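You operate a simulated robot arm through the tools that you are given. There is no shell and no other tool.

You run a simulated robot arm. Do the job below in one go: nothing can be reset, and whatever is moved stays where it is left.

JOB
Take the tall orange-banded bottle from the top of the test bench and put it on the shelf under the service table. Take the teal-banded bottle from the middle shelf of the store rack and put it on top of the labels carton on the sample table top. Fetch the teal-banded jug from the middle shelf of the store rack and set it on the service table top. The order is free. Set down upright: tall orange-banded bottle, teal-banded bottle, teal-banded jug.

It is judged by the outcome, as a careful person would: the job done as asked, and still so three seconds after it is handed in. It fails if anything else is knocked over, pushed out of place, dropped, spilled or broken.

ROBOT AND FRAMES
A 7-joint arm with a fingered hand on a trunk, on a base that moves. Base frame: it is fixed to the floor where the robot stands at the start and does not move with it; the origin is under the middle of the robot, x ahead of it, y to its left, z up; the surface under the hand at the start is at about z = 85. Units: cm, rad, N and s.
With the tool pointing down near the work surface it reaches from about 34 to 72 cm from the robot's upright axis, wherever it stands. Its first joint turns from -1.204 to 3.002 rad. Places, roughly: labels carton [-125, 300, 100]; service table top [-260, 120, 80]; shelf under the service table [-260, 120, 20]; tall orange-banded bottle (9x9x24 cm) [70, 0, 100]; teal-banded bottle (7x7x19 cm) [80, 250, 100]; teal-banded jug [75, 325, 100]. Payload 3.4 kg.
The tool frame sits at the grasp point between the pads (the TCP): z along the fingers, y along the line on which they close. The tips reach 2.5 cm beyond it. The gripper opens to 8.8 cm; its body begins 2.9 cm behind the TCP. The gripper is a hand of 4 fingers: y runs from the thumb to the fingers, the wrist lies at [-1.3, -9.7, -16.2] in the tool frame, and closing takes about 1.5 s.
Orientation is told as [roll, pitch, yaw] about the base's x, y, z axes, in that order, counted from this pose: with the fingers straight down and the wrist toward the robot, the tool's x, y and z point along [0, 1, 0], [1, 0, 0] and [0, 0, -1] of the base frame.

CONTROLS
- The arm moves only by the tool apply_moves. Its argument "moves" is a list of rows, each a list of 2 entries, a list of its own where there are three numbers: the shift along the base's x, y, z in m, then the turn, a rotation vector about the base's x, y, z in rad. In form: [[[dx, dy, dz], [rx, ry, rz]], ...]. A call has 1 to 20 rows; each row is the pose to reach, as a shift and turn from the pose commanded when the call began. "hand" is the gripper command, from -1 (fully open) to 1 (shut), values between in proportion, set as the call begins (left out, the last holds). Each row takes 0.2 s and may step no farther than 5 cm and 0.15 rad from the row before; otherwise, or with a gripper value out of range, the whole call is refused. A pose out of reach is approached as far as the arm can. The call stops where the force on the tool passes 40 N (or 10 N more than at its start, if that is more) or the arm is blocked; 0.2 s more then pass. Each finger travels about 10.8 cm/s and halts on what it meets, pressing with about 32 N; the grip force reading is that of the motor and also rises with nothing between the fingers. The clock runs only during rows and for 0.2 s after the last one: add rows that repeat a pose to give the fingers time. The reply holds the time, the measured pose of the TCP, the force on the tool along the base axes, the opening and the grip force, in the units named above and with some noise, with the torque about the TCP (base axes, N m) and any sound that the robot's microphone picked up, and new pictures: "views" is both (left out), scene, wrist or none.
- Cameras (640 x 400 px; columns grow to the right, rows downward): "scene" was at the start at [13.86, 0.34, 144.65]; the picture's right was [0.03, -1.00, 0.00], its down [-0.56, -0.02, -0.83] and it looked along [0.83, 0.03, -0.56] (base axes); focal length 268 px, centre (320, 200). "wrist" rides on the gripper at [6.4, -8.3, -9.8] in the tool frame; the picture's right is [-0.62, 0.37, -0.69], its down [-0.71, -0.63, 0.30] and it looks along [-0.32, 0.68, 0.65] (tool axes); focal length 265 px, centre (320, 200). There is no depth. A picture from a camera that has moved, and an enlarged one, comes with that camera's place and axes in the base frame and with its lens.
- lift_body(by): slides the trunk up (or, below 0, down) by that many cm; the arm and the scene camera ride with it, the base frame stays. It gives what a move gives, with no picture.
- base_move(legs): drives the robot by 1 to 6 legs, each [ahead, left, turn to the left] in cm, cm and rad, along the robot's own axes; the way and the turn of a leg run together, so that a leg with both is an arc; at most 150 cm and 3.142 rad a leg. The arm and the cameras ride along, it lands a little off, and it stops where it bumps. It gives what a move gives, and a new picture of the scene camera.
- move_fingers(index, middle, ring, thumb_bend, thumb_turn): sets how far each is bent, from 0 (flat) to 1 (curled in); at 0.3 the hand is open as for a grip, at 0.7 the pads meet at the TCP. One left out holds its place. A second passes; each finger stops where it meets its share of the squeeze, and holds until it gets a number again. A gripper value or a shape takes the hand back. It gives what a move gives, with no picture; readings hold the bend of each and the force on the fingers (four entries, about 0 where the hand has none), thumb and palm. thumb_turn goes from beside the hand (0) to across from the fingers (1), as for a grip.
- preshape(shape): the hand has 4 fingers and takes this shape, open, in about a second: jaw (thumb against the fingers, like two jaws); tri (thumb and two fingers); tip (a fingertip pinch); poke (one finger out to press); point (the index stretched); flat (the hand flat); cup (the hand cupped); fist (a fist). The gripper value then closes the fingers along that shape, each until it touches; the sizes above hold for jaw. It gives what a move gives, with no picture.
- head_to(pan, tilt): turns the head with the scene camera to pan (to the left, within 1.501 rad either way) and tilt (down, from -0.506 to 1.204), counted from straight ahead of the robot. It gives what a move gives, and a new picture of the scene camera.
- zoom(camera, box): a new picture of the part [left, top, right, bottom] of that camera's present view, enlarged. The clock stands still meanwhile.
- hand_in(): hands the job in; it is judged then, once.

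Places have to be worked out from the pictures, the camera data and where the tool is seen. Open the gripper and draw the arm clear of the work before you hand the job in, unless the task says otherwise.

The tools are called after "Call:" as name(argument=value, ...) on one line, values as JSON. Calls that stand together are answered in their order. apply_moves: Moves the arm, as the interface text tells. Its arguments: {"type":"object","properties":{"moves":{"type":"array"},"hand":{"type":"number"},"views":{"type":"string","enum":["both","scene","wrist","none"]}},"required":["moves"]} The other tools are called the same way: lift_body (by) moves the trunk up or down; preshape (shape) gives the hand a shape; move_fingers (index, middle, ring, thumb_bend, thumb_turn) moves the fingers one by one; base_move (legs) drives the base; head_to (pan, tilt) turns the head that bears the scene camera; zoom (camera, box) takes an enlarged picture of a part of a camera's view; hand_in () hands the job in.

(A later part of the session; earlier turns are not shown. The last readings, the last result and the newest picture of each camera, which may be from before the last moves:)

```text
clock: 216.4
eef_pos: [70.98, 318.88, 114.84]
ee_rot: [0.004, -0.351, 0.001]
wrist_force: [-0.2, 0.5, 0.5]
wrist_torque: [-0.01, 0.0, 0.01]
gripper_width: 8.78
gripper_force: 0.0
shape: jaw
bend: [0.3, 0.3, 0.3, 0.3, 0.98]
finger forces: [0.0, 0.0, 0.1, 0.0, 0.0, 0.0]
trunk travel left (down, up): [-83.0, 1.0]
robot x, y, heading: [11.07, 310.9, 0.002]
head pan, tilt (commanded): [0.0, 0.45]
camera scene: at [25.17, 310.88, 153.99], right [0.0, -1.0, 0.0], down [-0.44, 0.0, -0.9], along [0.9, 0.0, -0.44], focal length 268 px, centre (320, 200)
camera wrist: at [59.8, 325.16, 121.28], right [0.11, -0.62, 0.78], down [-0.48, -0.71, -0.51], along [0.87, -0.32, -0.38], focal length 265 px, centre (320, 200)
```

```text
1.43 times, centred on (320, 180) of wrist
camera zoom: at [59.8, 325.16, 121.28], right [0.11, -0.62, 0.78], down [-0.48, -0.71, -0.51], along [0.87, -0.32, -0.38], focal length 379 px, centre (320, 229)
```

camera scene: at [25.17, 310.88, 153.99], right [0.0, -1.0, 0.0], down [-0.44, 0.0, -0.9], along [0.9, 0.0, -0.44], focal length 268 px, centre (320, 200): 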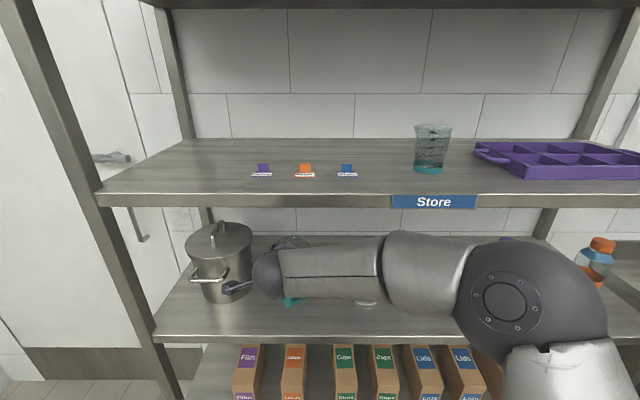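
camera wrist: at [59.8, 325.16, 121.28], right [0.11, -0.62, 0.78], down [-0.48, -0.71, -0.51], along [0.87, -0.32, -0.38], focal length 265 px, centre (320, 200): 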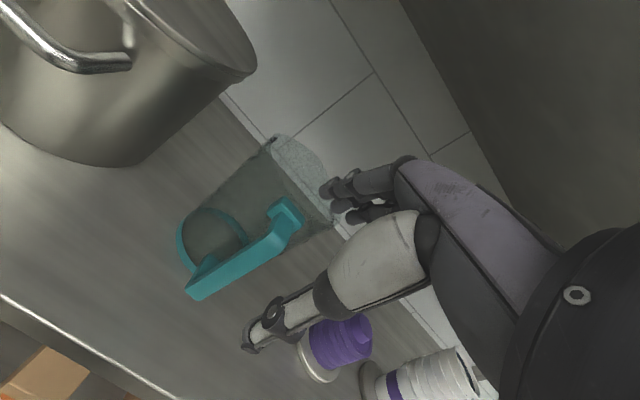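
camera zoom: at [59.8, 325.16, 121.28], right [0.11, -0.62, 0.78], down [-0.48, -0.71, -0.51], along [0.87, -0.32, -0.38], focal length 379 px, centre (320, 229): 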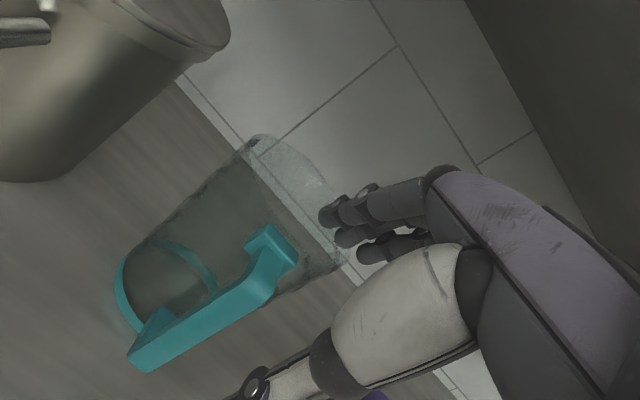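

Fingers will come just inside the near wall and the thumb outside the bar. I move the last 4.8 cm forward above the rim and look from the wrist.

Call:
apply_moves(moves=[[[0.02, 0, 0], [0, 0, 0]], [[0.04, 0, 0], [0, 0, 0]], [[0.048, 0, 0], [0, 0, 0]], [[0.048, 0, 0], [0, 0, 0]]], hand=-1)

Call:
zoom(camera="wrist", box=[160, 80, 480, 360])

Call:
zoom(camera="scene", box=[180, 160, 420, 330])

```text
clock: 217.4
eef_pos: [75.65, 318.68, 114.61]
ee_rot: [0.004, -0.353, -0.001]
wrist_force: [0.8, 0.2, 0.7]
wrist_torque: [-0.01, 0.03, 0.0]
gripper_width: 8.77
gripper_force: 0.1
shape: jaw
bend: [0.3, 0.3, 0.3, 0.3, 0.98]
finger forces: [0.1, 0.0, 0.1, 0.1, 0.1, 0.0]
trunk travel left (down, up): [-83.0, 1.0]
robot x, y, heading: [10.56, 310.57, 0.003]
head pan, tilt (commanded): [0.0, 0.45]
camera scene: at [25.08, 310.85, 154.0], right [0.0, -1.0, 0.0], down [-0.44, 0.0, -0.9], along [0.9, 0.0, -0.44], focal length 268 px, centre (320, 200)
camera wrist: at [64.44, 325.1, 121.22], right [0.11, -0.62, 0.77], down [-0.49, -0.71, -0.51], along [0.87, -0.32, -0.38], focal length 265 px, centre (320, 200)
```

scene: 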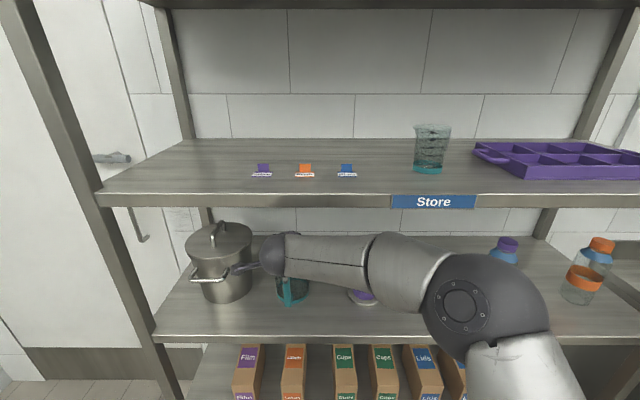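
wrist: 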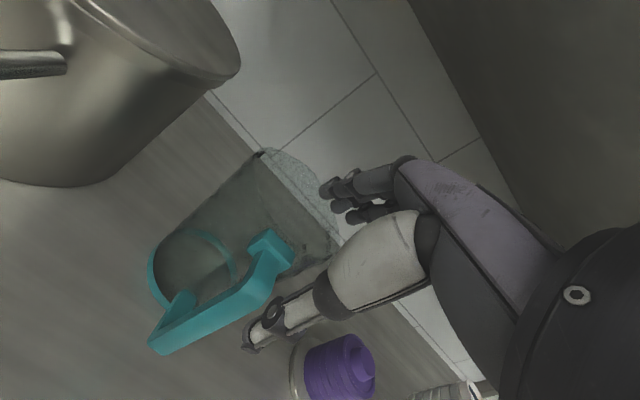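

```text
1.43 times, centred on (320, 220) of wrist
camera zoom: at [64.44, 325.1, 121.22], right [0.11, -0.62, 0.77], down [-0.49, -0.71, -0.51], along [0.87, -0.32, -0.38], focal length 379 px, centre (320, 171)
```

zoom: 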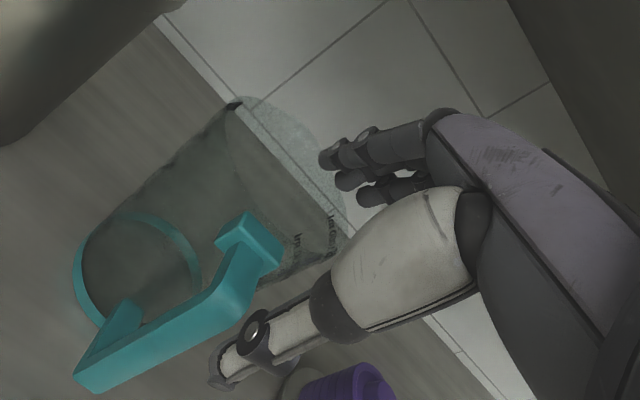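

```text
2.35 times, centred on (300, 245) of scene
camera zoom: at [25.08, 310.85, 154.0], right [0.0, -1.0, 0.0], down [-0.44, 0.0, -0.9], along [0.9, 0.0, -0.44], focal length 630 px, centre (367, 94)
```

zoom: 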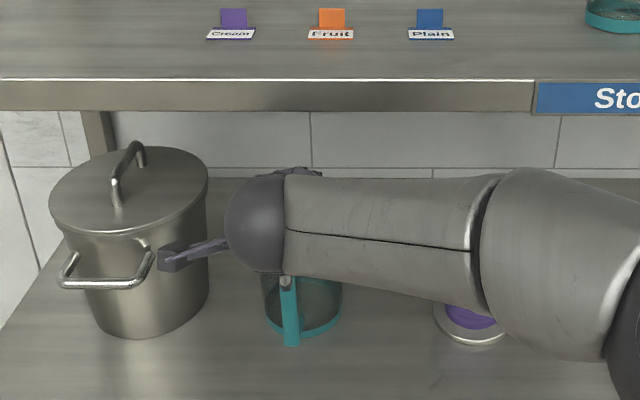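

The rim projects exactly where I estimated it, so the fingers will enter just inside the near wall. I lower the hand in small steps.

Call:
apply_moves(moves=[[[0.001, 0.001, -0.01], [0, 0, 0]], [[0.001, 0.001, -0.02], [0, 0, 0]], [[0.001, 0.001, -0.03], [0, 0, 0]], [[0.001, 0.001, -0.04], [0, 0, 0]]], hand=-1)

Call:
zoom(camera="wrist", box=[160, 80, 480, 360])

Call:
zoom(camera="scene", box=[220, 200, 360, 320])

```text
clock: 218.4
eef_pos: [75.25, 318.89, 111.52]
ee_rot: [0.007, -0.363, -0.002]
wrist_force: [-4.1, 0.1, 19.1]
wrist_torque: [-0.14, -1.15, -0.03]
gripper_width: 8.77
gripper_force: 0.0
shape: jaw
bend: [0.28, 0.29, 0.28, 0.3, 0.98]
finger forces: [4.9, 12.2, 1.9, 0.0, 0.1, 0.0]
trunk travel left (down, up): [-83.0, 1.0]
robot x, y, heading: [10.84, 310.91, 0.006]
head pan, tilt (commanded): [0.0, 0.45]
camera scene: at [24.47, 310.82, 154.1], right [0.0, -1.0, 0.0], down [-0.43, 0.0, -0.9], along [0.9, 0.0, -0.43], focal length 268 px, centre (320, 200)
camera wrist: at [64.11, 325.23, 117.82], right [0.1, -0.62, 0.78], down [-0.48, -0.71, -0.51], along [0.87, -0.32, -0.37], focal length 265 px, centre (320, 200)
```

scene: 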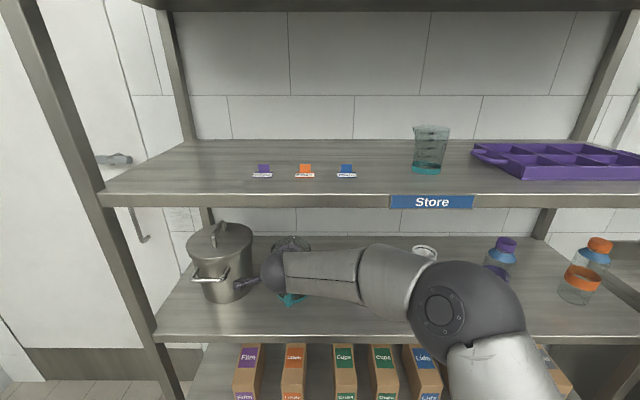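
wrist: 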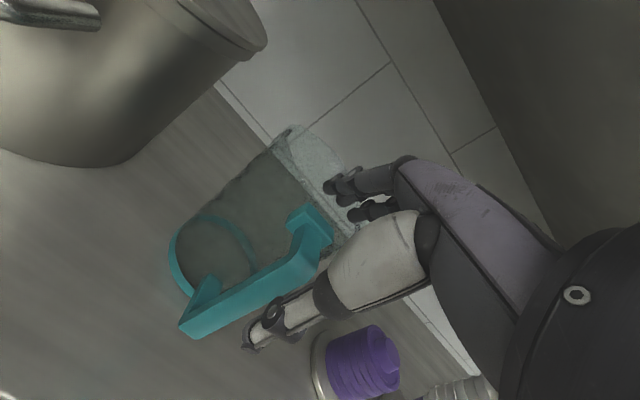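

```text
1.43 times, centred on (320, 220) of wrist
camera zoom: at [64.11, 325.23, 117.82], right [0.1, -0.62, 0.78], down [-0.48, -0.71, -0.51], along [0.87, -0.32, -0.37], focal length 379 px, centre (320, 171)
```

zoom: 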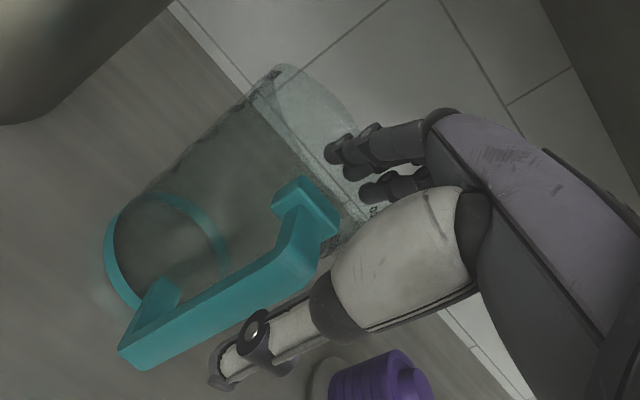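

```text
3.33 times, centred on (290, 260) of scene
camera zoom: at [24.47, 310.82, 154.1], right [0.0, -1.0, 0.0], down [-0.43, 0.0, -0.9], along [0.9, 0.0, -0.43], focal length 892 px, centre (420, 0)
```

zoom: 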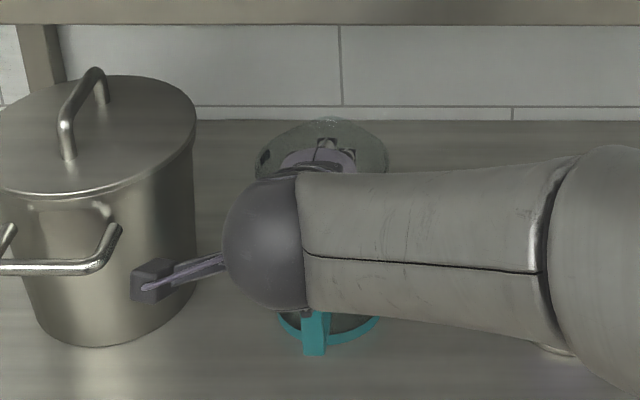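

The fingers met something solid at rim height inside the opening, so the jug's top cannot be entered. I raise the hand at once and look.

Call:
apply_moves(moves=[[[0, 0, 0.01], [0, 0, 0]], [[0, 0, 0.02], [0, 0, 0]], [[0, 0, 0.032], [0, 0.01, 0]]], hand=-1)

Call:
zoom(camera="wrist", box=[160, 80, 480, 360])

```text
clock: 219.2
eef_pos: [75.49, 318.83, 113.83]
ee_rot: [0.004, -0.343, -0.002]
wrist_force: [0.1, -0.6, -1.2]
wrist_torque: [0.03, 0.01, 0.02]
gripper_width: 8.76
gripper_force: 0.0
shape: jaw
bend: [0.3, 0.3, 0.3, 0.3, 0.98]
finger forces: [0.0, 0.0, 0.1, 0.0, 0.0, 0.0]
trunk travel left (down, up): [-83.0, 1.0]
robot x, y, heading: [10.88, 310.89, 0.011]
head pan, tilt (commanded): [0.0, 0.45]
camera scene: at [25.02, 310.85, 154.0], right [0.0, -1.0, 0.0], down [-0.43, 0.0, -0.9], along [0.9, 0.0, -0.43], focal length 268 px, centre (320, 200)
camera wrist: at [64.47, 325.24, 120.52], right [0.12, -0.62, 0.77], down [-0.49, -0.71, -0.5], along [0.86, -0.32, -0.39], focal length 265 px, centre (320, 200)
```

scene: 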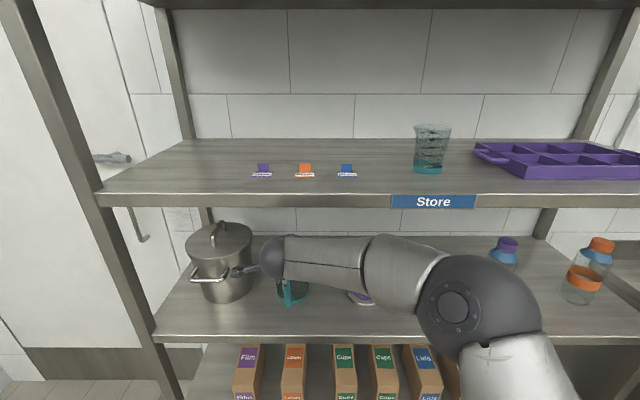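
wrist: 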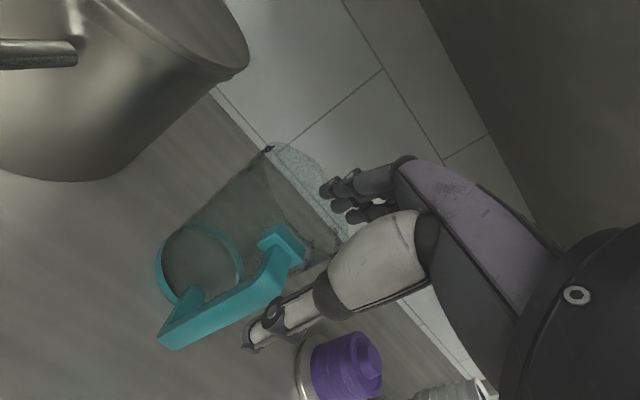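

```text
1.43 times, centred on (320, 220) of wrist
camera zoom: at [64.47, 325.24, 120.52], right [0.12, -0.62, 0.77], down [-0.49, -0.71, -0.5], along [0.86, -0.32, -0.39], focal length 379 px, centre (320, 171)
```

zoom: 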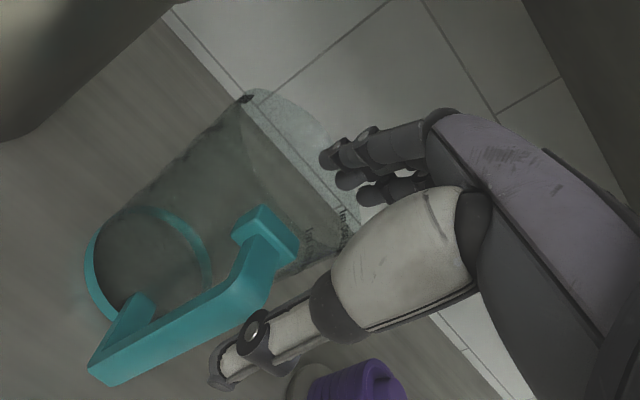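

The jug is undisturbed. I draw the hand back out and test how wide it can open, since a squeeze across the jug's whole top from above needs about 11–12 cm.

Call:
apply_moves(moves=[[[-0.005, 0, 0.008], [0, 0, 0]], [[-0.03, 0, 0.008], [0, 0, 0]], [[-0.06, 0, 0.008], [0, 0, 0]], [[-0.09, 0, 0.008], [0, 0, 0]], [[-0.12, 0, 0.008], [0, 0, 0]], [[-0.15, 0, 0.008], [0, 0, 0]]], hand=-1, views="none")

Call:
move_fingers(index=0.1, middle=0.1, ring=0.1, thumb_bend=0.1, thumb_turn=1.0)

Call:
apply_moves(moves=[[[0, 0, 0], [0, 0, 0]]])

```text
clock: 220.6
eef_pos: [60.55, 318.84, 114.64]
ee_rot: [0.006, -0.344, 0.001]
wrist_force: [0.1, 0.0, 0.2]
wrist_torque: [-0.04, -0.03, 0.01]
gripper_width: 8.78
gripper_force: 0.1
shape: jaw
bend: [0.3, 0.3, 0.3, 0.3, 0.98]
finger forces: [0.1, 0.0, 0.1, 0.0, 0.1, 0.0]
trunk travel left (down, up): [-83.0, 1.0]
robot x, y, heading: [11.11, 310.78, 0.008]
head pan, tilt (commanded): [0.0, 0.45]
```

```text
clock: 221.6
eef_pos: [60.8, 318.98, 114.62]
ee_rot: [0.004, -0.343, 0.0]
wrist_force: [-0.2, -0.2, 0.1]
wrist_torque: [0.0, 0.01, -0.02]
gripper_width: 12.02
gripper_force: 0.1
shape: fingers
bend: [0.1, 0.1, 0.1, 0.1, 0.96]
finger forces: [0.1, 0.1, 0.1, 0.1, 0.0, 0.0]
trunk travel left (down, up): [-83.0, 1.0]
robot x, y, heading: [11.0, 310.88, 0.006]
head pan, tilt (commanded): [0.0, 0.45]
```

```text
clock: 222.0
eef_pos: [60.68, 318.87, 114.75]
ee_rot: [0.004, -0.343, -0.001]
wrist_force: [1.5, -0.7, 1.4]
wrist_torque: [0.01, -0.02, -0.02]
gripper_width: 11.99
gripper_force: 0.2
shape: fingers
bend: [0.1, 0.1, 0.1, 0.1, 0.96]
finger forces: [0.1, 0.0, 0.0, 0.0, 0.1, 0.1]
trunk travel left (down, up): [-83.0, 1.0]
robot x, y, heading: [11.21, 310.84, 0.006]
head pan, tilt (commanded): [0.0, 0.45]
camera scene: at [25.06, 310.86, 154.0], right [0.0, -1.0, 0.0], down [-0.44, 0.0, -0.9], along [0.9, 0.0, -0.44], focal length 268 px, centre (320, 200)
camera wrist: at [49.64, 325.25, 121.18], right [0.12, -0.62, 0.77], down [-0.49, -0.71, -0.5], along [0.86, -0.32, -0.39], focal length 265 px, centre (320, 200)
```

scene: 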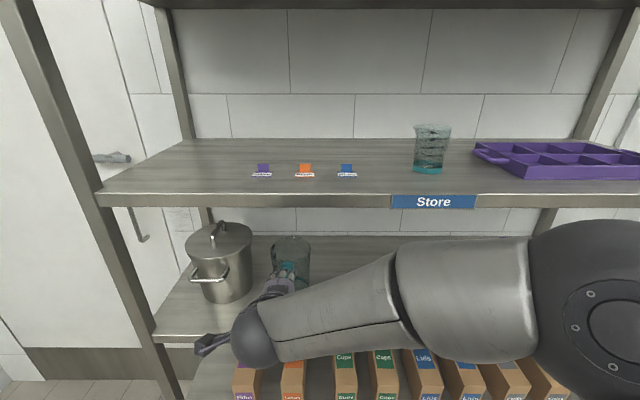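
wrist: 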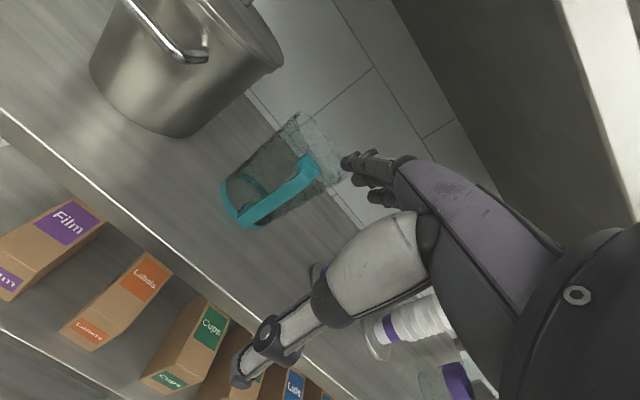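

With fingers flattened the hand spans 12 cm, enough for the jug's roughly 10.5 cm top. Plan: hand pointing down with thumb on the jug's right and fingers on its left (closing sideways), sliding in from the front above the handle. I first undo the tilt and turn the hand by +90° here in front of the rack.

Call:
apply_moves(moves=[[[-0.01, 0, 0], [0, 0.12, 0]], [[-0.03, 0, 0], [0, 0.24, 0]], [[-0.05, 0, 0], [0, 0.343, 0]]], views="none")

Call:
apply_moves(moves=[[[0, 0, 0], [0, 0, 0.13]], [[0, 0, 0], [0, 0, 0.26]], [[0, 0, 0], [0, 0, 0.39]], [[0, 0, 0], [0, 0, 0.52]], [[0, 0, 0], [0, 0, 0.65]], [[0, 0, 0], [0, 0, 0.78]], [[0, 0, 0], [0, 0, 0.91]], [[0, 0, 0], [0, 0, 1.04]], [[0, 0, 0], [0, 0, 1.17]], [[0, 0, 0], [0, 0, 1.3]], [[0, 0, 0], [0, 0, 1.43]], [[0, 0, 0], [0, 0, 1.57]]])

```text
clock: 222.8
eef_pos: [55.72, 318.93, 114.71]
ee_rot: [0.005, 0.001, 0.002]
wrist_force: [0.0, 0.0, 0.4]
wrist_torque: [-0.01, 0.0, 0.02]
gripper_width: 12.04
gripper_force: 0.0
shape: fingers
bend: [0.1, 0.1, 0.1, 0.1, 0.96]
finger forces: [0.1, 0.0, 0.0, 0.0, 0.0, 0.0]
trunk travel left (down, up): [-83.0, 1.0]
robot x, y, heading: [10.57, 310.76, 0.003]
head pan, tilt (commanded): [0.0, 0.45]
```

```text
clock: 225.4
eef_pos: [48.19, 319.17, 117.25]
ee_rot: [0.02, 0.022, 1.386]
wrist_force: [-0.2, 0.7, -0.1]
wrist_torque: [0.0, 0.01, 0.01]
gripper_width: 12.01
gripper_force: 0.0
shape: fingers
bend: [0.1, 0.1, 0.1, 0.1, 0.96]
finger forces: [0.0, 0.1, 0.1, 0.0, 0.0, 0.0]
out of reach, approached as far as the arm can: row 10, 11, 12
trunk travel left (down, up): [-83.0, 1.0]
robot x, y, heading: [10.94, 310.62, 0.006]
head pan, tilt (commanded): [0.0, 0.45]
camera scene: at [25.08, 310.73, 154.0], right [0.0, -1.0, 0.0], down [-0.44, 0.0, -0.9], along [0.9, 0.0, -0.44], focal length 268 px, centre (320, 200)
camera wrist: at [40.61, 312.32, 127.37], right [0.69, 0.26, 0.67], down [0.58, -0.76, -0.31], along [0.43, 0.6, -0.67], focal length 265 px, centre (320, 200)
```

scene: 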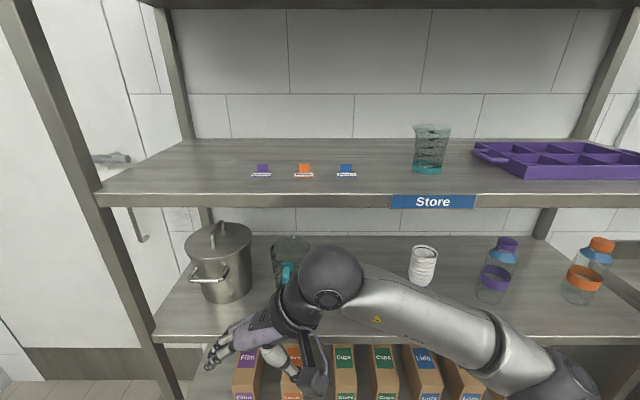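
wrist: 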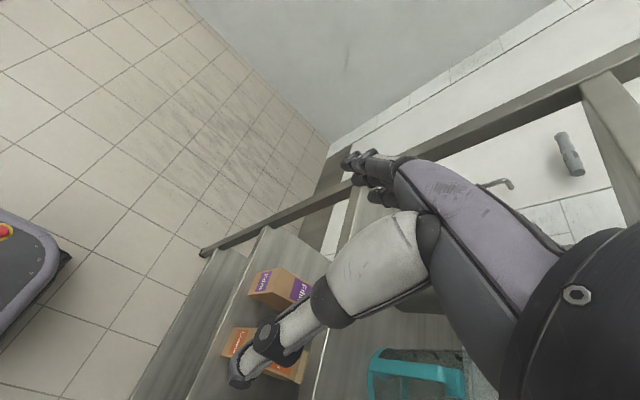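

Yaw reached 1.39 rad, enough, and the elbow is now lower. I set the fingers flatter for more width, then lower the hand to z = 109.7 in front of the rack, level with just below the jug's rim.

Call:
move_fingers(index=0.04, middle=0.04, ring=0.04, thumb_bend=0.04, thumb_turn=1.0)

Call:
apply_moves(moves=[[[0.02, 0, -0.02], [0, 0, 0]], [[0.04, -0.002, -0.04], [0, 0, 0]], [[0.06, -0.003, -0.06], [0, 0, 0]], [[0.08, -0.004, -0.0755], [0, 0, 0]], [[0.08, -0.004, -0.0755], [0, 0, 0]]])

```text
clock: 226.4
eef_pos: [48.24, 319.15, 117.19]
ee_rot: [0.02, 0.022, 1.385]
wrist_force: [-0.6, 0.3, 0.3]
wrist_torque: [0.01, 0.01, -0.05]
gripper_width: 12.76
gripper_force: 0.0
shape: fingers
bend: [0.04, 0.04, 0.04, 0.04, 0.95]
finger forces: [0.0, 0.0, 0.0, 0.0, 0.0, 0.0]
trunk travel left (down, up): [-83.0, 1.0]
robot x, y, heading: [10.69, 310.73, 0.006]
head pan, tilt (commanded): [0.0, 0.45]
```

```text
clock: 227.6
eef_pos: [48.24, 319.24, 117.15]
ee_rot: [0.02, 0.022, 1.387]
wrist_force: [-0.1, -0.3, -0.2]
wrist_torque: [0.02, -0.01, 0.02]
gripper_width: 12.8
gripper_force: 0.1
shape: fingers
bend: [0.04, 0.04, 0.04, 0.04, 0.95]
finger forces: [0.1, 0.0, 0.1, 0.0, 0.1, 0.0]
out of reach, approached as far as the arm can: row 1, 2, 3, 4, 5
trunk travel left (down, up): [-83.0, 1.0]
robot x, y, heading: [10.79, 310.71, 0.004]
head pan, tilt (commanded): [0.0, 0.45]
camera scene: at [25.07, 310.86, 154.0], right [0.0, -1.0, 0.0], down [-0.44, 0.0, -0.9], along [0.9, 0.0, -0.44], focal length 268 px, centre (320, 200)
camera wrist: at [40.61, 312.44, 127.38], right [0.69, 0.26, 0.67], down [0.58, -0.76, -0.31], along [0.43, 0.6, -0.67], focal length 265 px, centre (320, 200)
```

scene: 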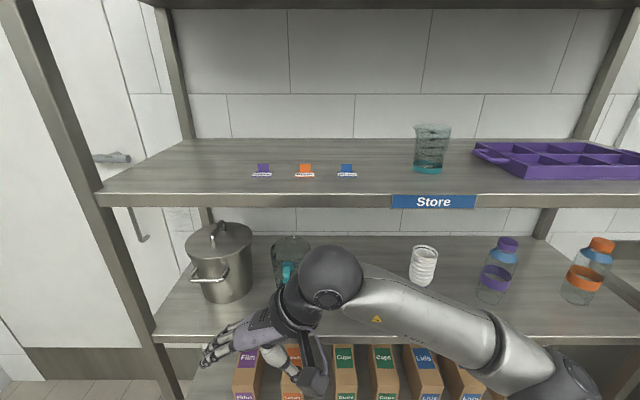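
wrist: 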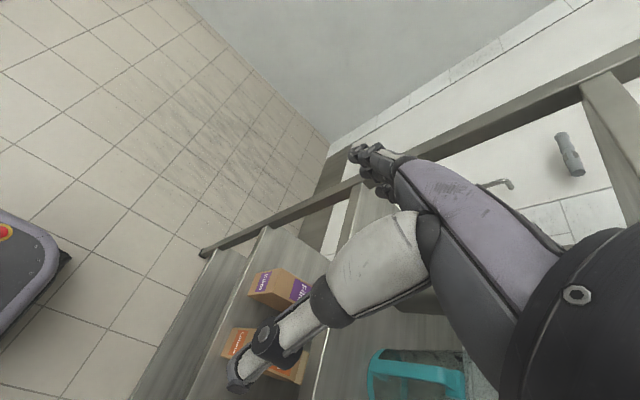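

That yaw is at a joint limit and the arm cannot move from there. I instead turn the hand the other way (thumb left, fingers right), as in the bottle grasp family, which had good reach.

Call:
apply_moves(moves=[[[0, 0, 0], [0, 0, -0.14]], [[0, 0, 0], [0, 0, -0.28]], [[0, 0, 0], [0, 0, -0.42]], [[0, 0, 0], [0, 0, -0.56]], [[0, 0, 0], [0, 0, -0.7]], [[0, 0, 0], [0, 0, -0.84]], [[0, 0, 0], [0, 0, -0.98]], [[0, 0, 0], [0, 0, -1.12]], [[0, 0, 0], [0, 0, -1.26]], [[0, 0, 0], [0, 0, -1.387]]], views="none")

Call:
apply_moves(moves=[[[0, 0, 0], [0, 0, -0.13]], [[0, 0, 0], [0, 0, -0.26]], [[0, 0, 0], [0, 0, -0.39]], [[0, 0, 0], [0, 0, -0.52]], [[0, 0, 0], [0, 0, -0.65]], [[0, 0, 0], [0, 0, -0.78]], [[0, 0, 0], [0, 0, -0.91]], [[0, 0, 0], [0, 0, -1.04]], [[0, 0, 0], [0, 0, -1.17]], [[0, 0, 0], [0, 0, -1.3]], [[0, 0, 0], [0, 0, -1.43]], [[0, 0, 0], [0, 0, -1.57]]])

```text
clock: 229.8
eef_pos: [47.53, 319.25, 117.12]
ee_rot: [0.022, 0.02, -0.004]
wrist_force: [-0.5, 0.3, 0.9]
wrist_torque: [0.04, -0.06, -0.03]
gripper_width: 12.79
gripper_force: 0.1
shape: fingers
bend: [0.04, 0.04, 0.04, 0.04, 0.95]
finger forces: [0.0, 0.0, 0.0, 0.1, 0.0, 0.0]
trunk travel left (down, up): [-83.0, 1.0]
robot x, y, heading: [10.85, 310.95, 0.005]
head pan, tilt (commanded): [0.0, 0.45]
```

```text
clock: 232.4
eef_pos: [47.52, 319.28, 117.03]
ee_rot: [0.022, 0.021, -1.574]
wrist_force: [-0.4, -0.1, 0.5]
wrist_torque: [-0.01, -0.06, -0.02]
gripper_width: 12.76
gripper_force: 0.2
shape: fingers
bend: [0.04, 0.04, 0.04, 0.04, 0.95]
finger forces: [0.1, 0.0, 0.0, 0.0, 0.0, 0.1]
trunk travel left (down, up): [-83.0, 1.0]
robot x, y, heading: [10.8, 311.12, 0.002]
head pan, tilt (commanded): [0.0, 0.45]
camera scene: at [25.1, 310.88, 154.0], right [0.0, -1.0, 0.0], down [-0.44, 0.0, -0.9], along [0.9, 0.0, -0.44], focal length 268 px, centre (320, 200)
camera wrist: at [53.91, 327.34, 127.16], right [-0.64, -0.38, 0.67], down [-0.71, 0.64, -0.31], along [-0.31, -0.67, -0.67], focal length 265 px, centre (320, 200)
```

scene: 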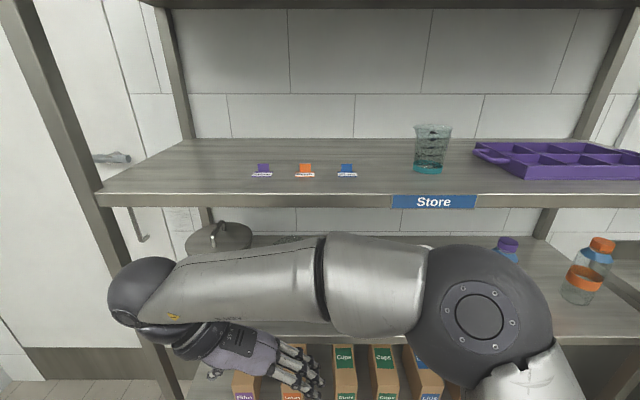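
wrist: 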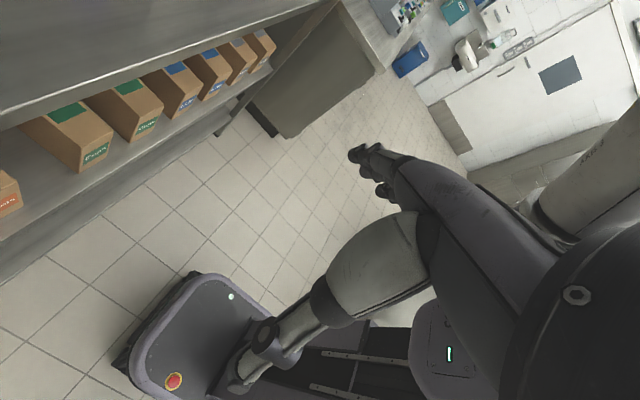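

This turn works without hitting a limit: thumb is left, fingers right, wrist to the left. I tilt the hand 15° forward and bring it to z = 110.5 in front of the jug, at its y.

Call:
apply_moves(moves=[[[0.01, 0, -0.01], [0, -0.09, 0]], [[0.02, -0.001, -0.02], [0, -0.18, 0]], [[0.03, -0.002, -0.03], [-0.02, -0.28, 0]], [[0.05, -0.003, -0.045], [-0.02, -0.28, 0]], [[0.07, -0.005, -0.055], [-0.02, -0.28, 0]], [[0.09, -0.006, -0.065], [-0.02, -0.28, 0]]])

Call:
zoom(camera="scene", box=[160, 200, 400, 360])

```text
clock: 233.8
eef_pos: [56.57, 318.71, 110.37]
ee_rot: [0.3, -0.001, -1.567]
wrist_force: [-0.1, -0.9, -0.3]
wrist_torque: [0.05, 0.03, 0.04]
gripper_width: 12.79
gripper_force: 0.1
shape: fingers
bend: [0.04, 0.04, 0.04, 0.04, 0.95]
finger forces: [0.0, 0.0, 0.0, 0.0, 0.0, 0.1]
trunk travel left (down, up): [-83.0, 1.0]
robot x, y, heading: [10.94, 310.66, 0.004]
head pan, tilt (commanded): [0.0, 0.45]
camera scene: at [25.17, 310.89, 153.99], right [0.0, -1.0, 0.0], down [-0.44, 0.0, -0.9], along [0.9, 0.0, -0.44], focal length 268 px, centre (320, 200)
camera wrist: at [59.88, 326.95, 121.74], right [-0.8, -0.37, 0.48], down [-0.59, 0.63, -0.5], along [-0.11, -0.68, -0.72], focal length 265 px, centre (320, 200)
```

scene: 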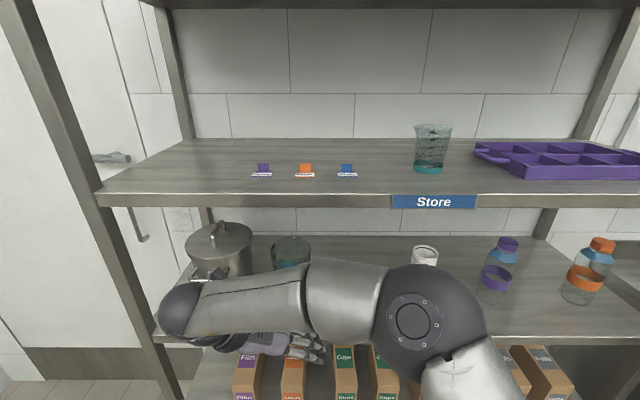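
wrist: 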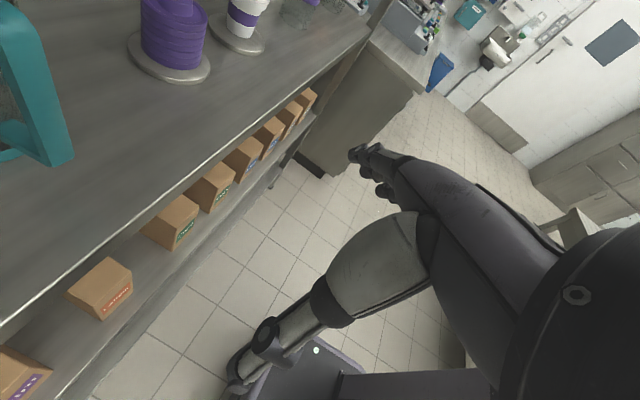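

```text
2.50 times, centred on (280, 280) of scene
camera zoom: at [25.17, 310.89, 153.99], right [0.0, -1.0, 0.0], down [-0.44, 0.0, -0.9], along [0.9, 0.0, -0.44], focal length 669 px, centre (420, 0)
```

zoom: 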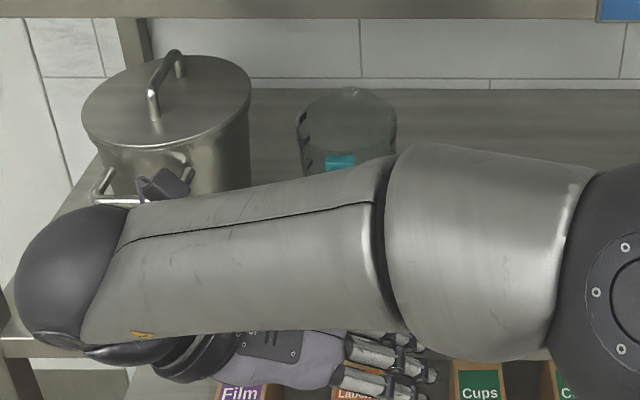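

The hand is level with the jug's rim zone and centred. I extend the arm forward first (still outside the shelf items), so the elbow stays back.

Call:
apply_moves(moves=[[[0.02, 0, 0], [0, 0, 0]], [[0.04, 0, 0], [0, 0, 0]], [[0.06, 0, 0], [0, 0, 0]], [[0.08, 0, 0], [0, 0, 0]], [[0.095, 0, 0.001], [0, 0, 0]]])

Call:
zoom(camera="scene", box=[160, 200, 400, 360])

Call:
zoom(camera="wrist", box=[0, 0, 480, 400])

```text
clock: 235.0
eef_pos: [66.11, 318.85, 110.74]
ee_rot: [0.299, -0.001, -1.569]
wrist_force: [-0.4, 0.0, 0.2]
wrist_torque: [-0.02, 0.02, -0.01]
gripper_width: 12.78
gripper_force: 0.1
shape: fingers
bend: [0.04, 0.04, 0.04, 0.04, 0.95]
finger forces: [0.0, 0.1, 0.0, 0.0, 0.0, 0.1]
trunk travel left (down, up): [-83.0, 1.0]
robot x, y, heading: [10.78, 310.76, 0.007]
head pan, tilt (commanded): [0.0, 0.45]
camera scene: at [25.1, 310.88, 154.0], right [0.0, -1.0, 0.0], down [-0.44, 0.0, -0.9], along [0.9, 0.0, -0.44], focal length 268 px, centre (320, 200)
camera wrist: at [69.33, 327.05, 122.03], right [-0.8, -0.37, 0.48], down [-0.59, 0.63, -0.5], along [-0.11, -0.68, -0.72], focal length 265 px, centre (320, 200)
```

scene: 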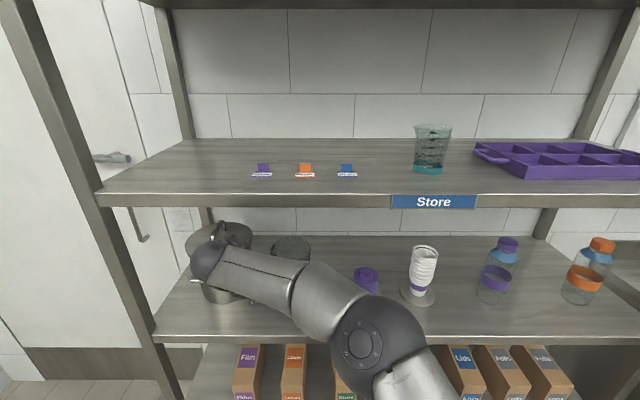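
wrist: 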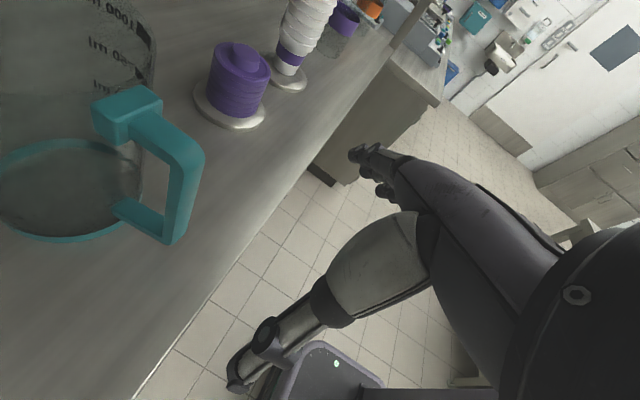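

```text
2.50 times, centred on (280, 280) of scene
camera zoom: at [25.1, 310.88, 154.0], right [0.0, -1.0, 0.0], down [-0.44, 0.0, -0.9], along [0.9, 0.0, -0.44], focal length 669 px, centre (420, 0)
```

zoom: 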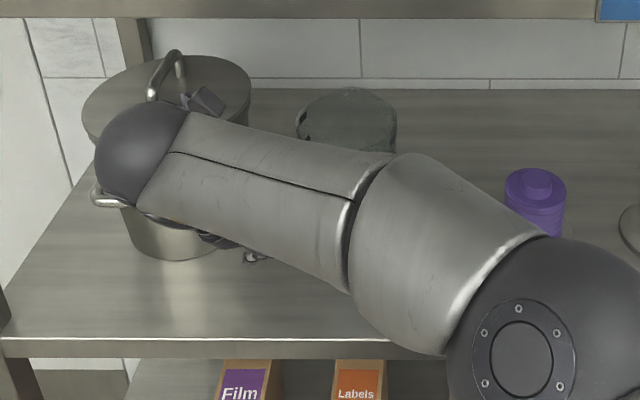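

```text
1.00 times, centred on (240, 200) of wrist (not enlarged: the box is as wide or as high as the picture)
camera zoom: at [69.33, 327.05, 122.03], right [-0.8, -0.37, 0.48], down [-0.59, 0.63, -0.5], along [-0.11, -0.68, -0.72], focal length 265 px, centre (400, 200)
```

zoom: 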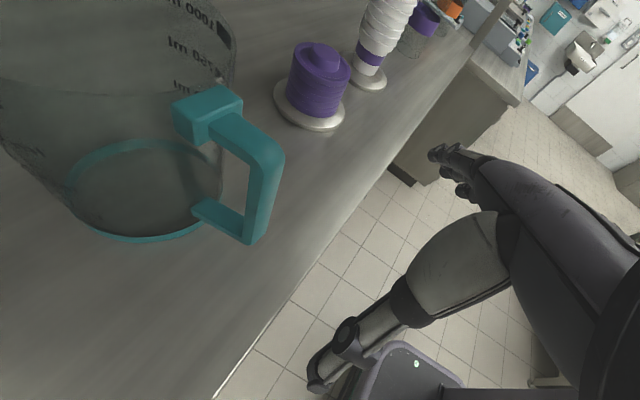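

Jug axis refined to about [84.2, 318.9]. I drive the base 13.5 cm ahead so thumb and fingers pass either side of the jug, above its handle.

Call:
base_move(legs=[[13.5, 0, 0]])

Call:
apply_moves(moves=[[[0, 0, 0], [0, 0, 0]]])

Call:
zoom(camera="scene", box=[160, 180, 400, 340])

Call:
zoom(camera="wrist", box=[0, 0, 480, 400])

```text
clock: 236.3
eef_pos: [79.68, 318.56, 110.36]
ee_rot: [0.296, 0.0, -1.569]
wrist_force: [0.2, -0.6, -0.5]
wrist_torque: [0.02, -0.05, 0.01]
gripper_width: 12.78
gripper_force: 0.1
shape: fingers
bend: [0.04, 0.04, 0.04, 0.04, 0.95]
finger forces: [0.2, 0.0, 0.0, 0.0, 0.0, 0.0]
trunk travel left (down, up): [-83.0, 1.0]
robot x, y, heading: [24.21, 310.39, -0.004]
head pan, tilt (commanded): [0.0, 0.45]
camera scene: at [38.86, 310.89, 153.92], right [0.0, -1.0, 0.0], down [-0.44, 0.0, -0.9], along [0.9, 0.0, -0.44], focal length 268 px, centre (320, 200)
```

scene: 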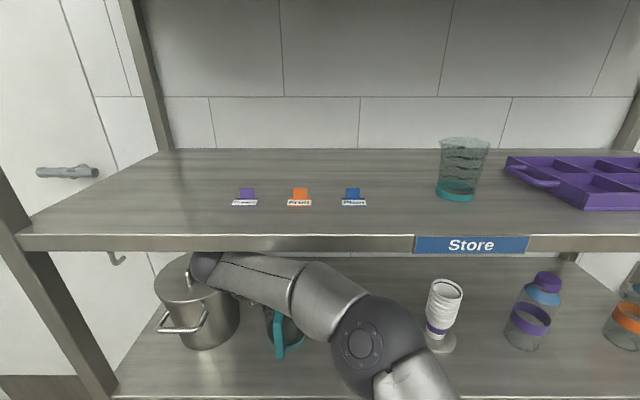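

```text
clock: 236.7
eef_pos: [79.32, 318.53, 110.58]
ee_rot: [0.299, -0.002, -1.57]
wrist_force: [0.8, -0.6, 0.3]
wrist_torque: [0.0, -0.03, -0.02]
gripper_width: 12.74
gripper_force: 0.0
shape: fingers
bend: [0.04, 0.04, 0.04, 0.04, 0.95]
finger forces: [0.0, 0.1, 0.0, 0.0, 0.0, 0.0]
trunk travel left (down, up): [-83.0, 1.0]
robot x, y, heading: [23.94, 310.68, -0.004]
head pan, tilt (commanded): [0.0, 0.45]
camera scene: at [38.47, 310.85, 154.01], right [0.0, -1.0, 0.0], down [-0.44, 0.0, -0.9], along [0.9, 0.0, -0.44], focal length 268 px, centre (320, 200)
camera wrist: at [82.7, 326.91, 121.85], right [-0.8, -0.37, 0.48], down [-0.59, 0.63, -0.5], along [-0.12, -0.68, -0.72], focal length 265 px, centre (320, 200)
```

scene: 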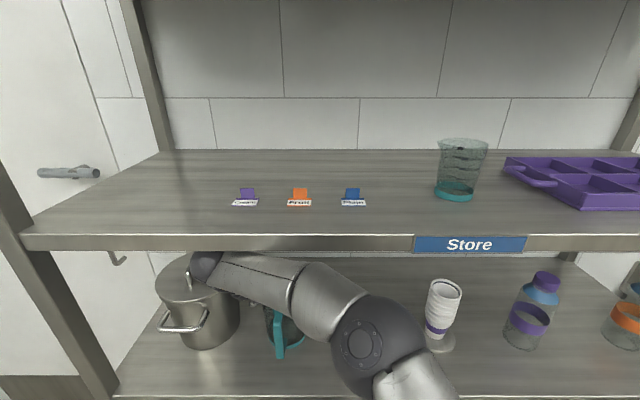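
wrist: 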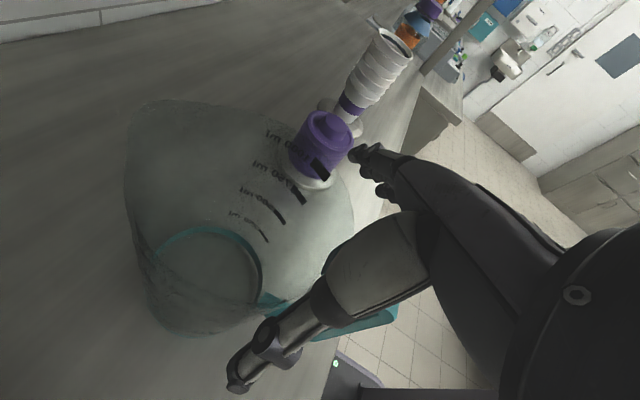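

```text
2.50 times, centred on (280, 260) of scene
camera zoom: at [38.47, 310.85, 154.01], right [0.0, -1.0, 0.0], down [-0.44, 0.0, -0.9], along [0.9, 0.0, -0.44], focal length 669 px, centre (420, 50)
```

zoom: 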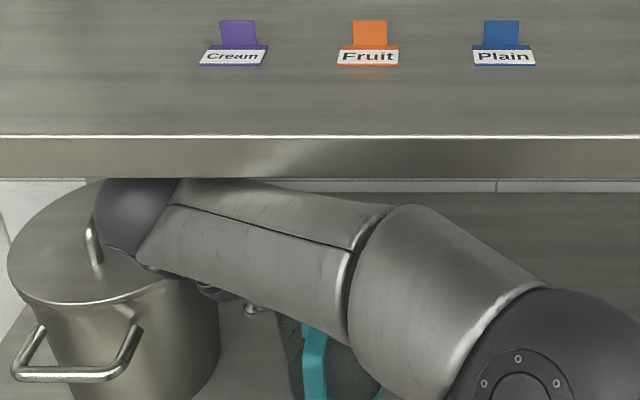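

```text
1.00 times, centred on (240, 200) of wrist (not enlarged: the box is as wide or as high as the picture)
camera zoom: at [82.7, 326.91, 121.85], right [-0.8, -0.37, 0.48], down [-0.59, 0.63, -0.5], along [-0.12, -0.68, -0.72], focal length 265 px, centre (400, 200)
```

zoom: 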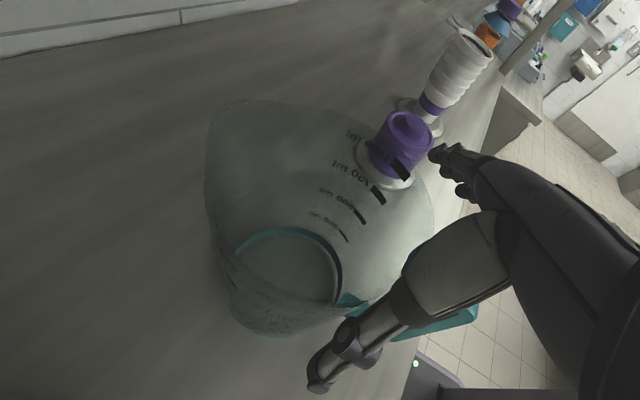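

Thumb (left) and fingers (right) straddle the jug with no contact. I move the arm the last bit forward so the tips come to the jug's middle.

Call:
apply_moves(moves=[[[0.012, 0.002, 0], [0, 0, 0]], [[0.024, 0.003, 0], [0, 0, 0]], [[0.036, 0.003, 0], [0, 0, 0]], [[0.04, 0.003, 0], [0, 0, 0]]])

Call:
zoom(camera="scene", box=[160, 200, 400, 360])

```text
clock: 237.7
eef_pos: [83.21, 319.02, 110.74]
ee_rot: [0.303, 0.0, -1.562]
wrist_force: [0.5, 0.5, -0.7]
wrist_torque: [0.0, 0.0, 0.0]
gripper_width: 12.81
gripper_force: 0.3
shape: fingers
bend: [0.04, 0.04, 0.04, 0.04, 0.95]
finger forces: [0.0, 0.0, 0.0, 0.1, 0.3, 0.1]
out of reach, approached as far as the arm can: row 4
trunk travel left (down, up): [-83.0, 1.0]
robot x, y, heading: [24.09, 310.63, 0.001]
head pan, tilt (commanded): [0.0, 0.45]
camera scene: at [38.48, 310.85, 154.0], right [0.0, -1.0, 0.0], down [-0.44, 0.0, -0.9], along [0.9, 0.0, -0.44], focal length 268 px, centre (320, 200)
camera wrist: at [86.3, 327.41, 122.05], right [-0.79, -0.38, 0.48], down [-0.6, 0.62, -0.5], along [-0.11, -0.68, -0.72], focal length 265 px, centre (320, 200)
```

scene: 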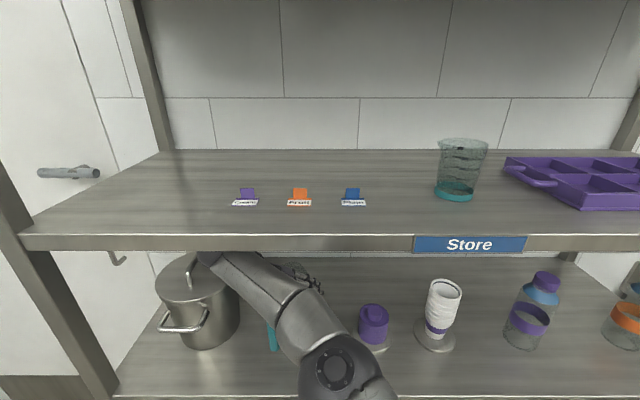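
wrist: 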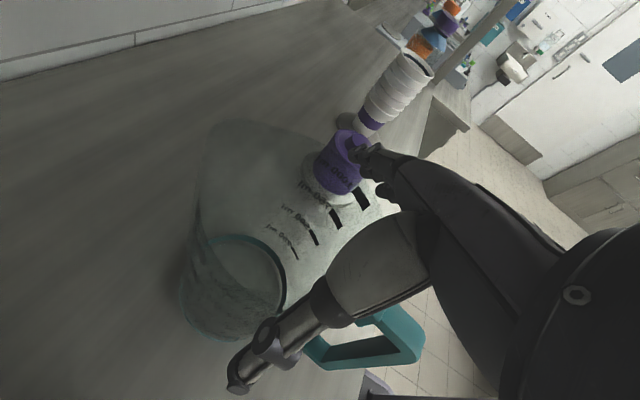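

```text
2.50 times, centred on (280, 280) of scene
camera zoom: at [38.48, 310.85, 154.0], right [0.0, -1.0, 0.0], down [-0.44, 0.0, -0.9], along [0.9, 0.0, -0.44], focal length 669 px, centre (420, 0)
```

zoom: 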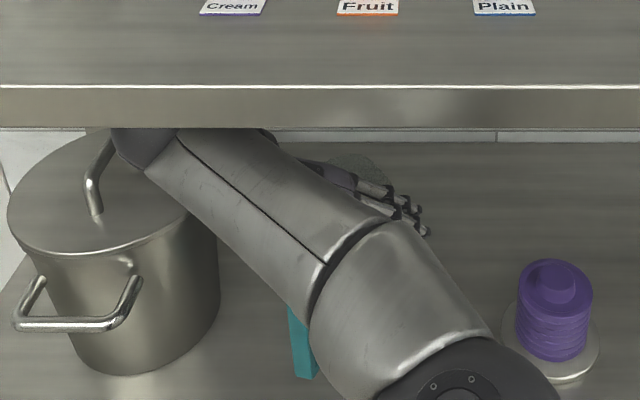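

The tips are at the jug's middle. I lower 0.4 cm more and then close the hand across the jug.

Call:
apply_moves(moves=[[[0, 0, -0.002], [0, 0, 0]], [[0, 0, -0.004], [0, 0, 0]]], views="none")

Call:
apply_moves(moves=[[[0, 0, 0], [0, 0, 0]], [[0, 0, 0], [0, 0, 0]], [[0, 0, 0], [0, 0, 0]], [[0, 0, 0], [0, 0, 0]], [[0, 0, 0], [0, 0, 0]], [[0, 0, 0], [0, 0, 0]], [[0, 0, 0], [0, 0, 0]]], hand=1)

Call:
zoom(camera="scene", box=[160, 200, 400, 360])

Call:
zoom(camera="wrist", box=[120, 60, 480, 400])

```text
clock: 238.3
eef_pos: [83.25, 318.79, 110.22]
ee_rot: [0.301, -0.002, -1.569]
wrist_force: [-0.5, 1.6, 2.1]
wrist_torque: [0.1, 0.01, 0.05]
gripper_width: 12.81
gripper_force: 1.5
shape: fingers
bend: [0.04, 0.04, 0.04, 0.03, 0.95]
finger forces: [0.0, 0.0, 0.0, 0.0, 2.9, 0.0]
trunk travel left (down, up): [-83.0, 1.0]
robot x, y, heading: [24.51, 310.48, -0.006]
head pan, tilt (commanded): [0.0, 0.45]
```

```text
clock: 239.9
eef_pos: [82.97, 318.79, 110.41]
ee_rot: [0.304, 0.0, -1.567]
wrist_force: [-1.1, 2.3, 22.0]
wrist_torque: [-0.75, -0.08, -0.01]
gripper_width: 7.4
gripper_force: 32.3
shape: jaw
bend: [0.07, 0.27, 0.3, 0.39, 0.96]
finger forces: [37.9, 17.0, 3.6, 0.0, 63.3, 0.0]
trunk travel left (down, up): [-83.0, 1.0]
robot x, y, heading: [24.2, 310.86, 0.002]
head pan, tilt (commanded): [0.0, 0.45]
camera scene: at [37.95, 310.86, 154.05], right [0.0, -1.0, 0.0], down [-0.43, 0.0, -0.9], along [0.9, 0.0, -0.43], focal length 268 px, centre (320, 200)
camera wrist: at [86.19, 327.08, 121.82], right [-0.8, -0.37, 0.47], down [-0.59, 0.63, -0.5], along [-0.11, -0.68, -0.72], focal length 265 px, centre (320, 200)
```

scene: 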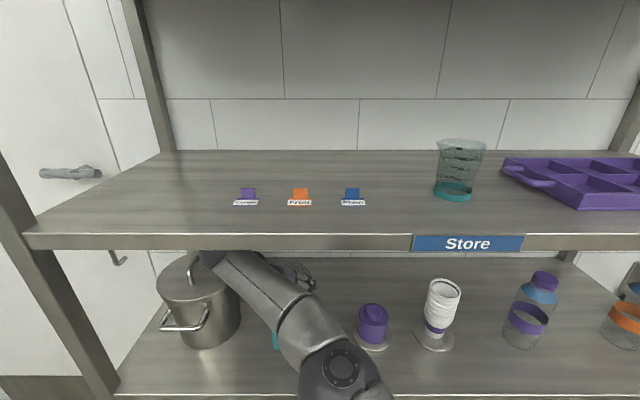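
wrist: 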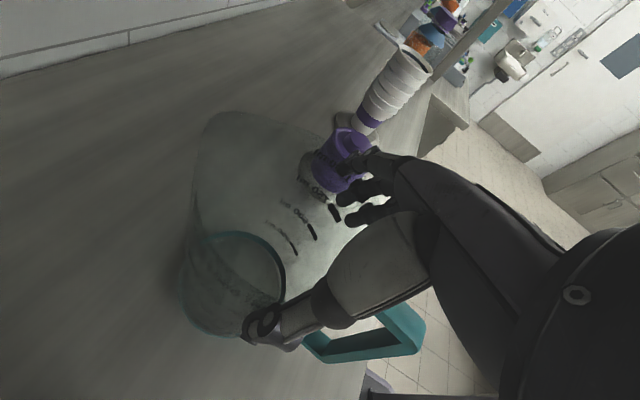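

```text
2.50 times, centred on (280, 280) of scene
camera zoom: at [37.95, 310.86, 154.05], right [0.0, -1.0, 0.0], down [-0.43, 0.0, -0.9], along [0.9, 0.0, -0.43], focal length 669 px, centre (420, 0)
```

zoom: 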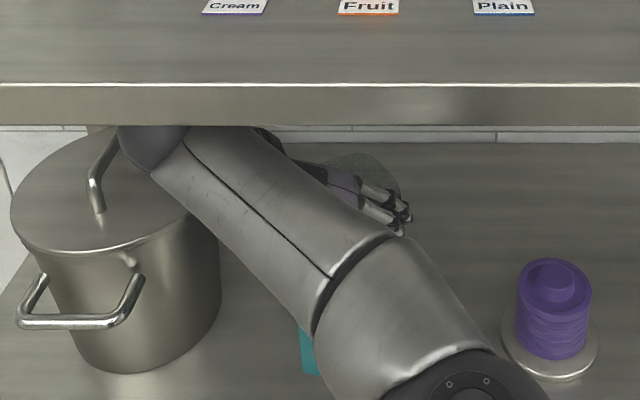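

```text
1.18 times, centred on (300, 230) of wrist
camera zoom: at [86.19, 327.08, 121.82], right [-0.8, -0.37, 0.47], down [-0.59, 0.63, -0.5], along [-0.11, -0.68, -0.72], focal length 312 px, centre (344, 165)
```

zoom: 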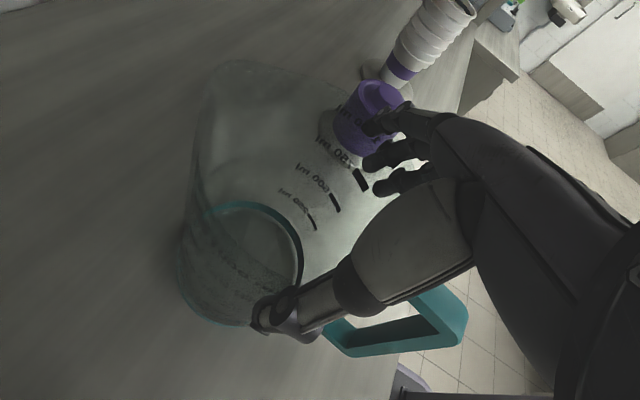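

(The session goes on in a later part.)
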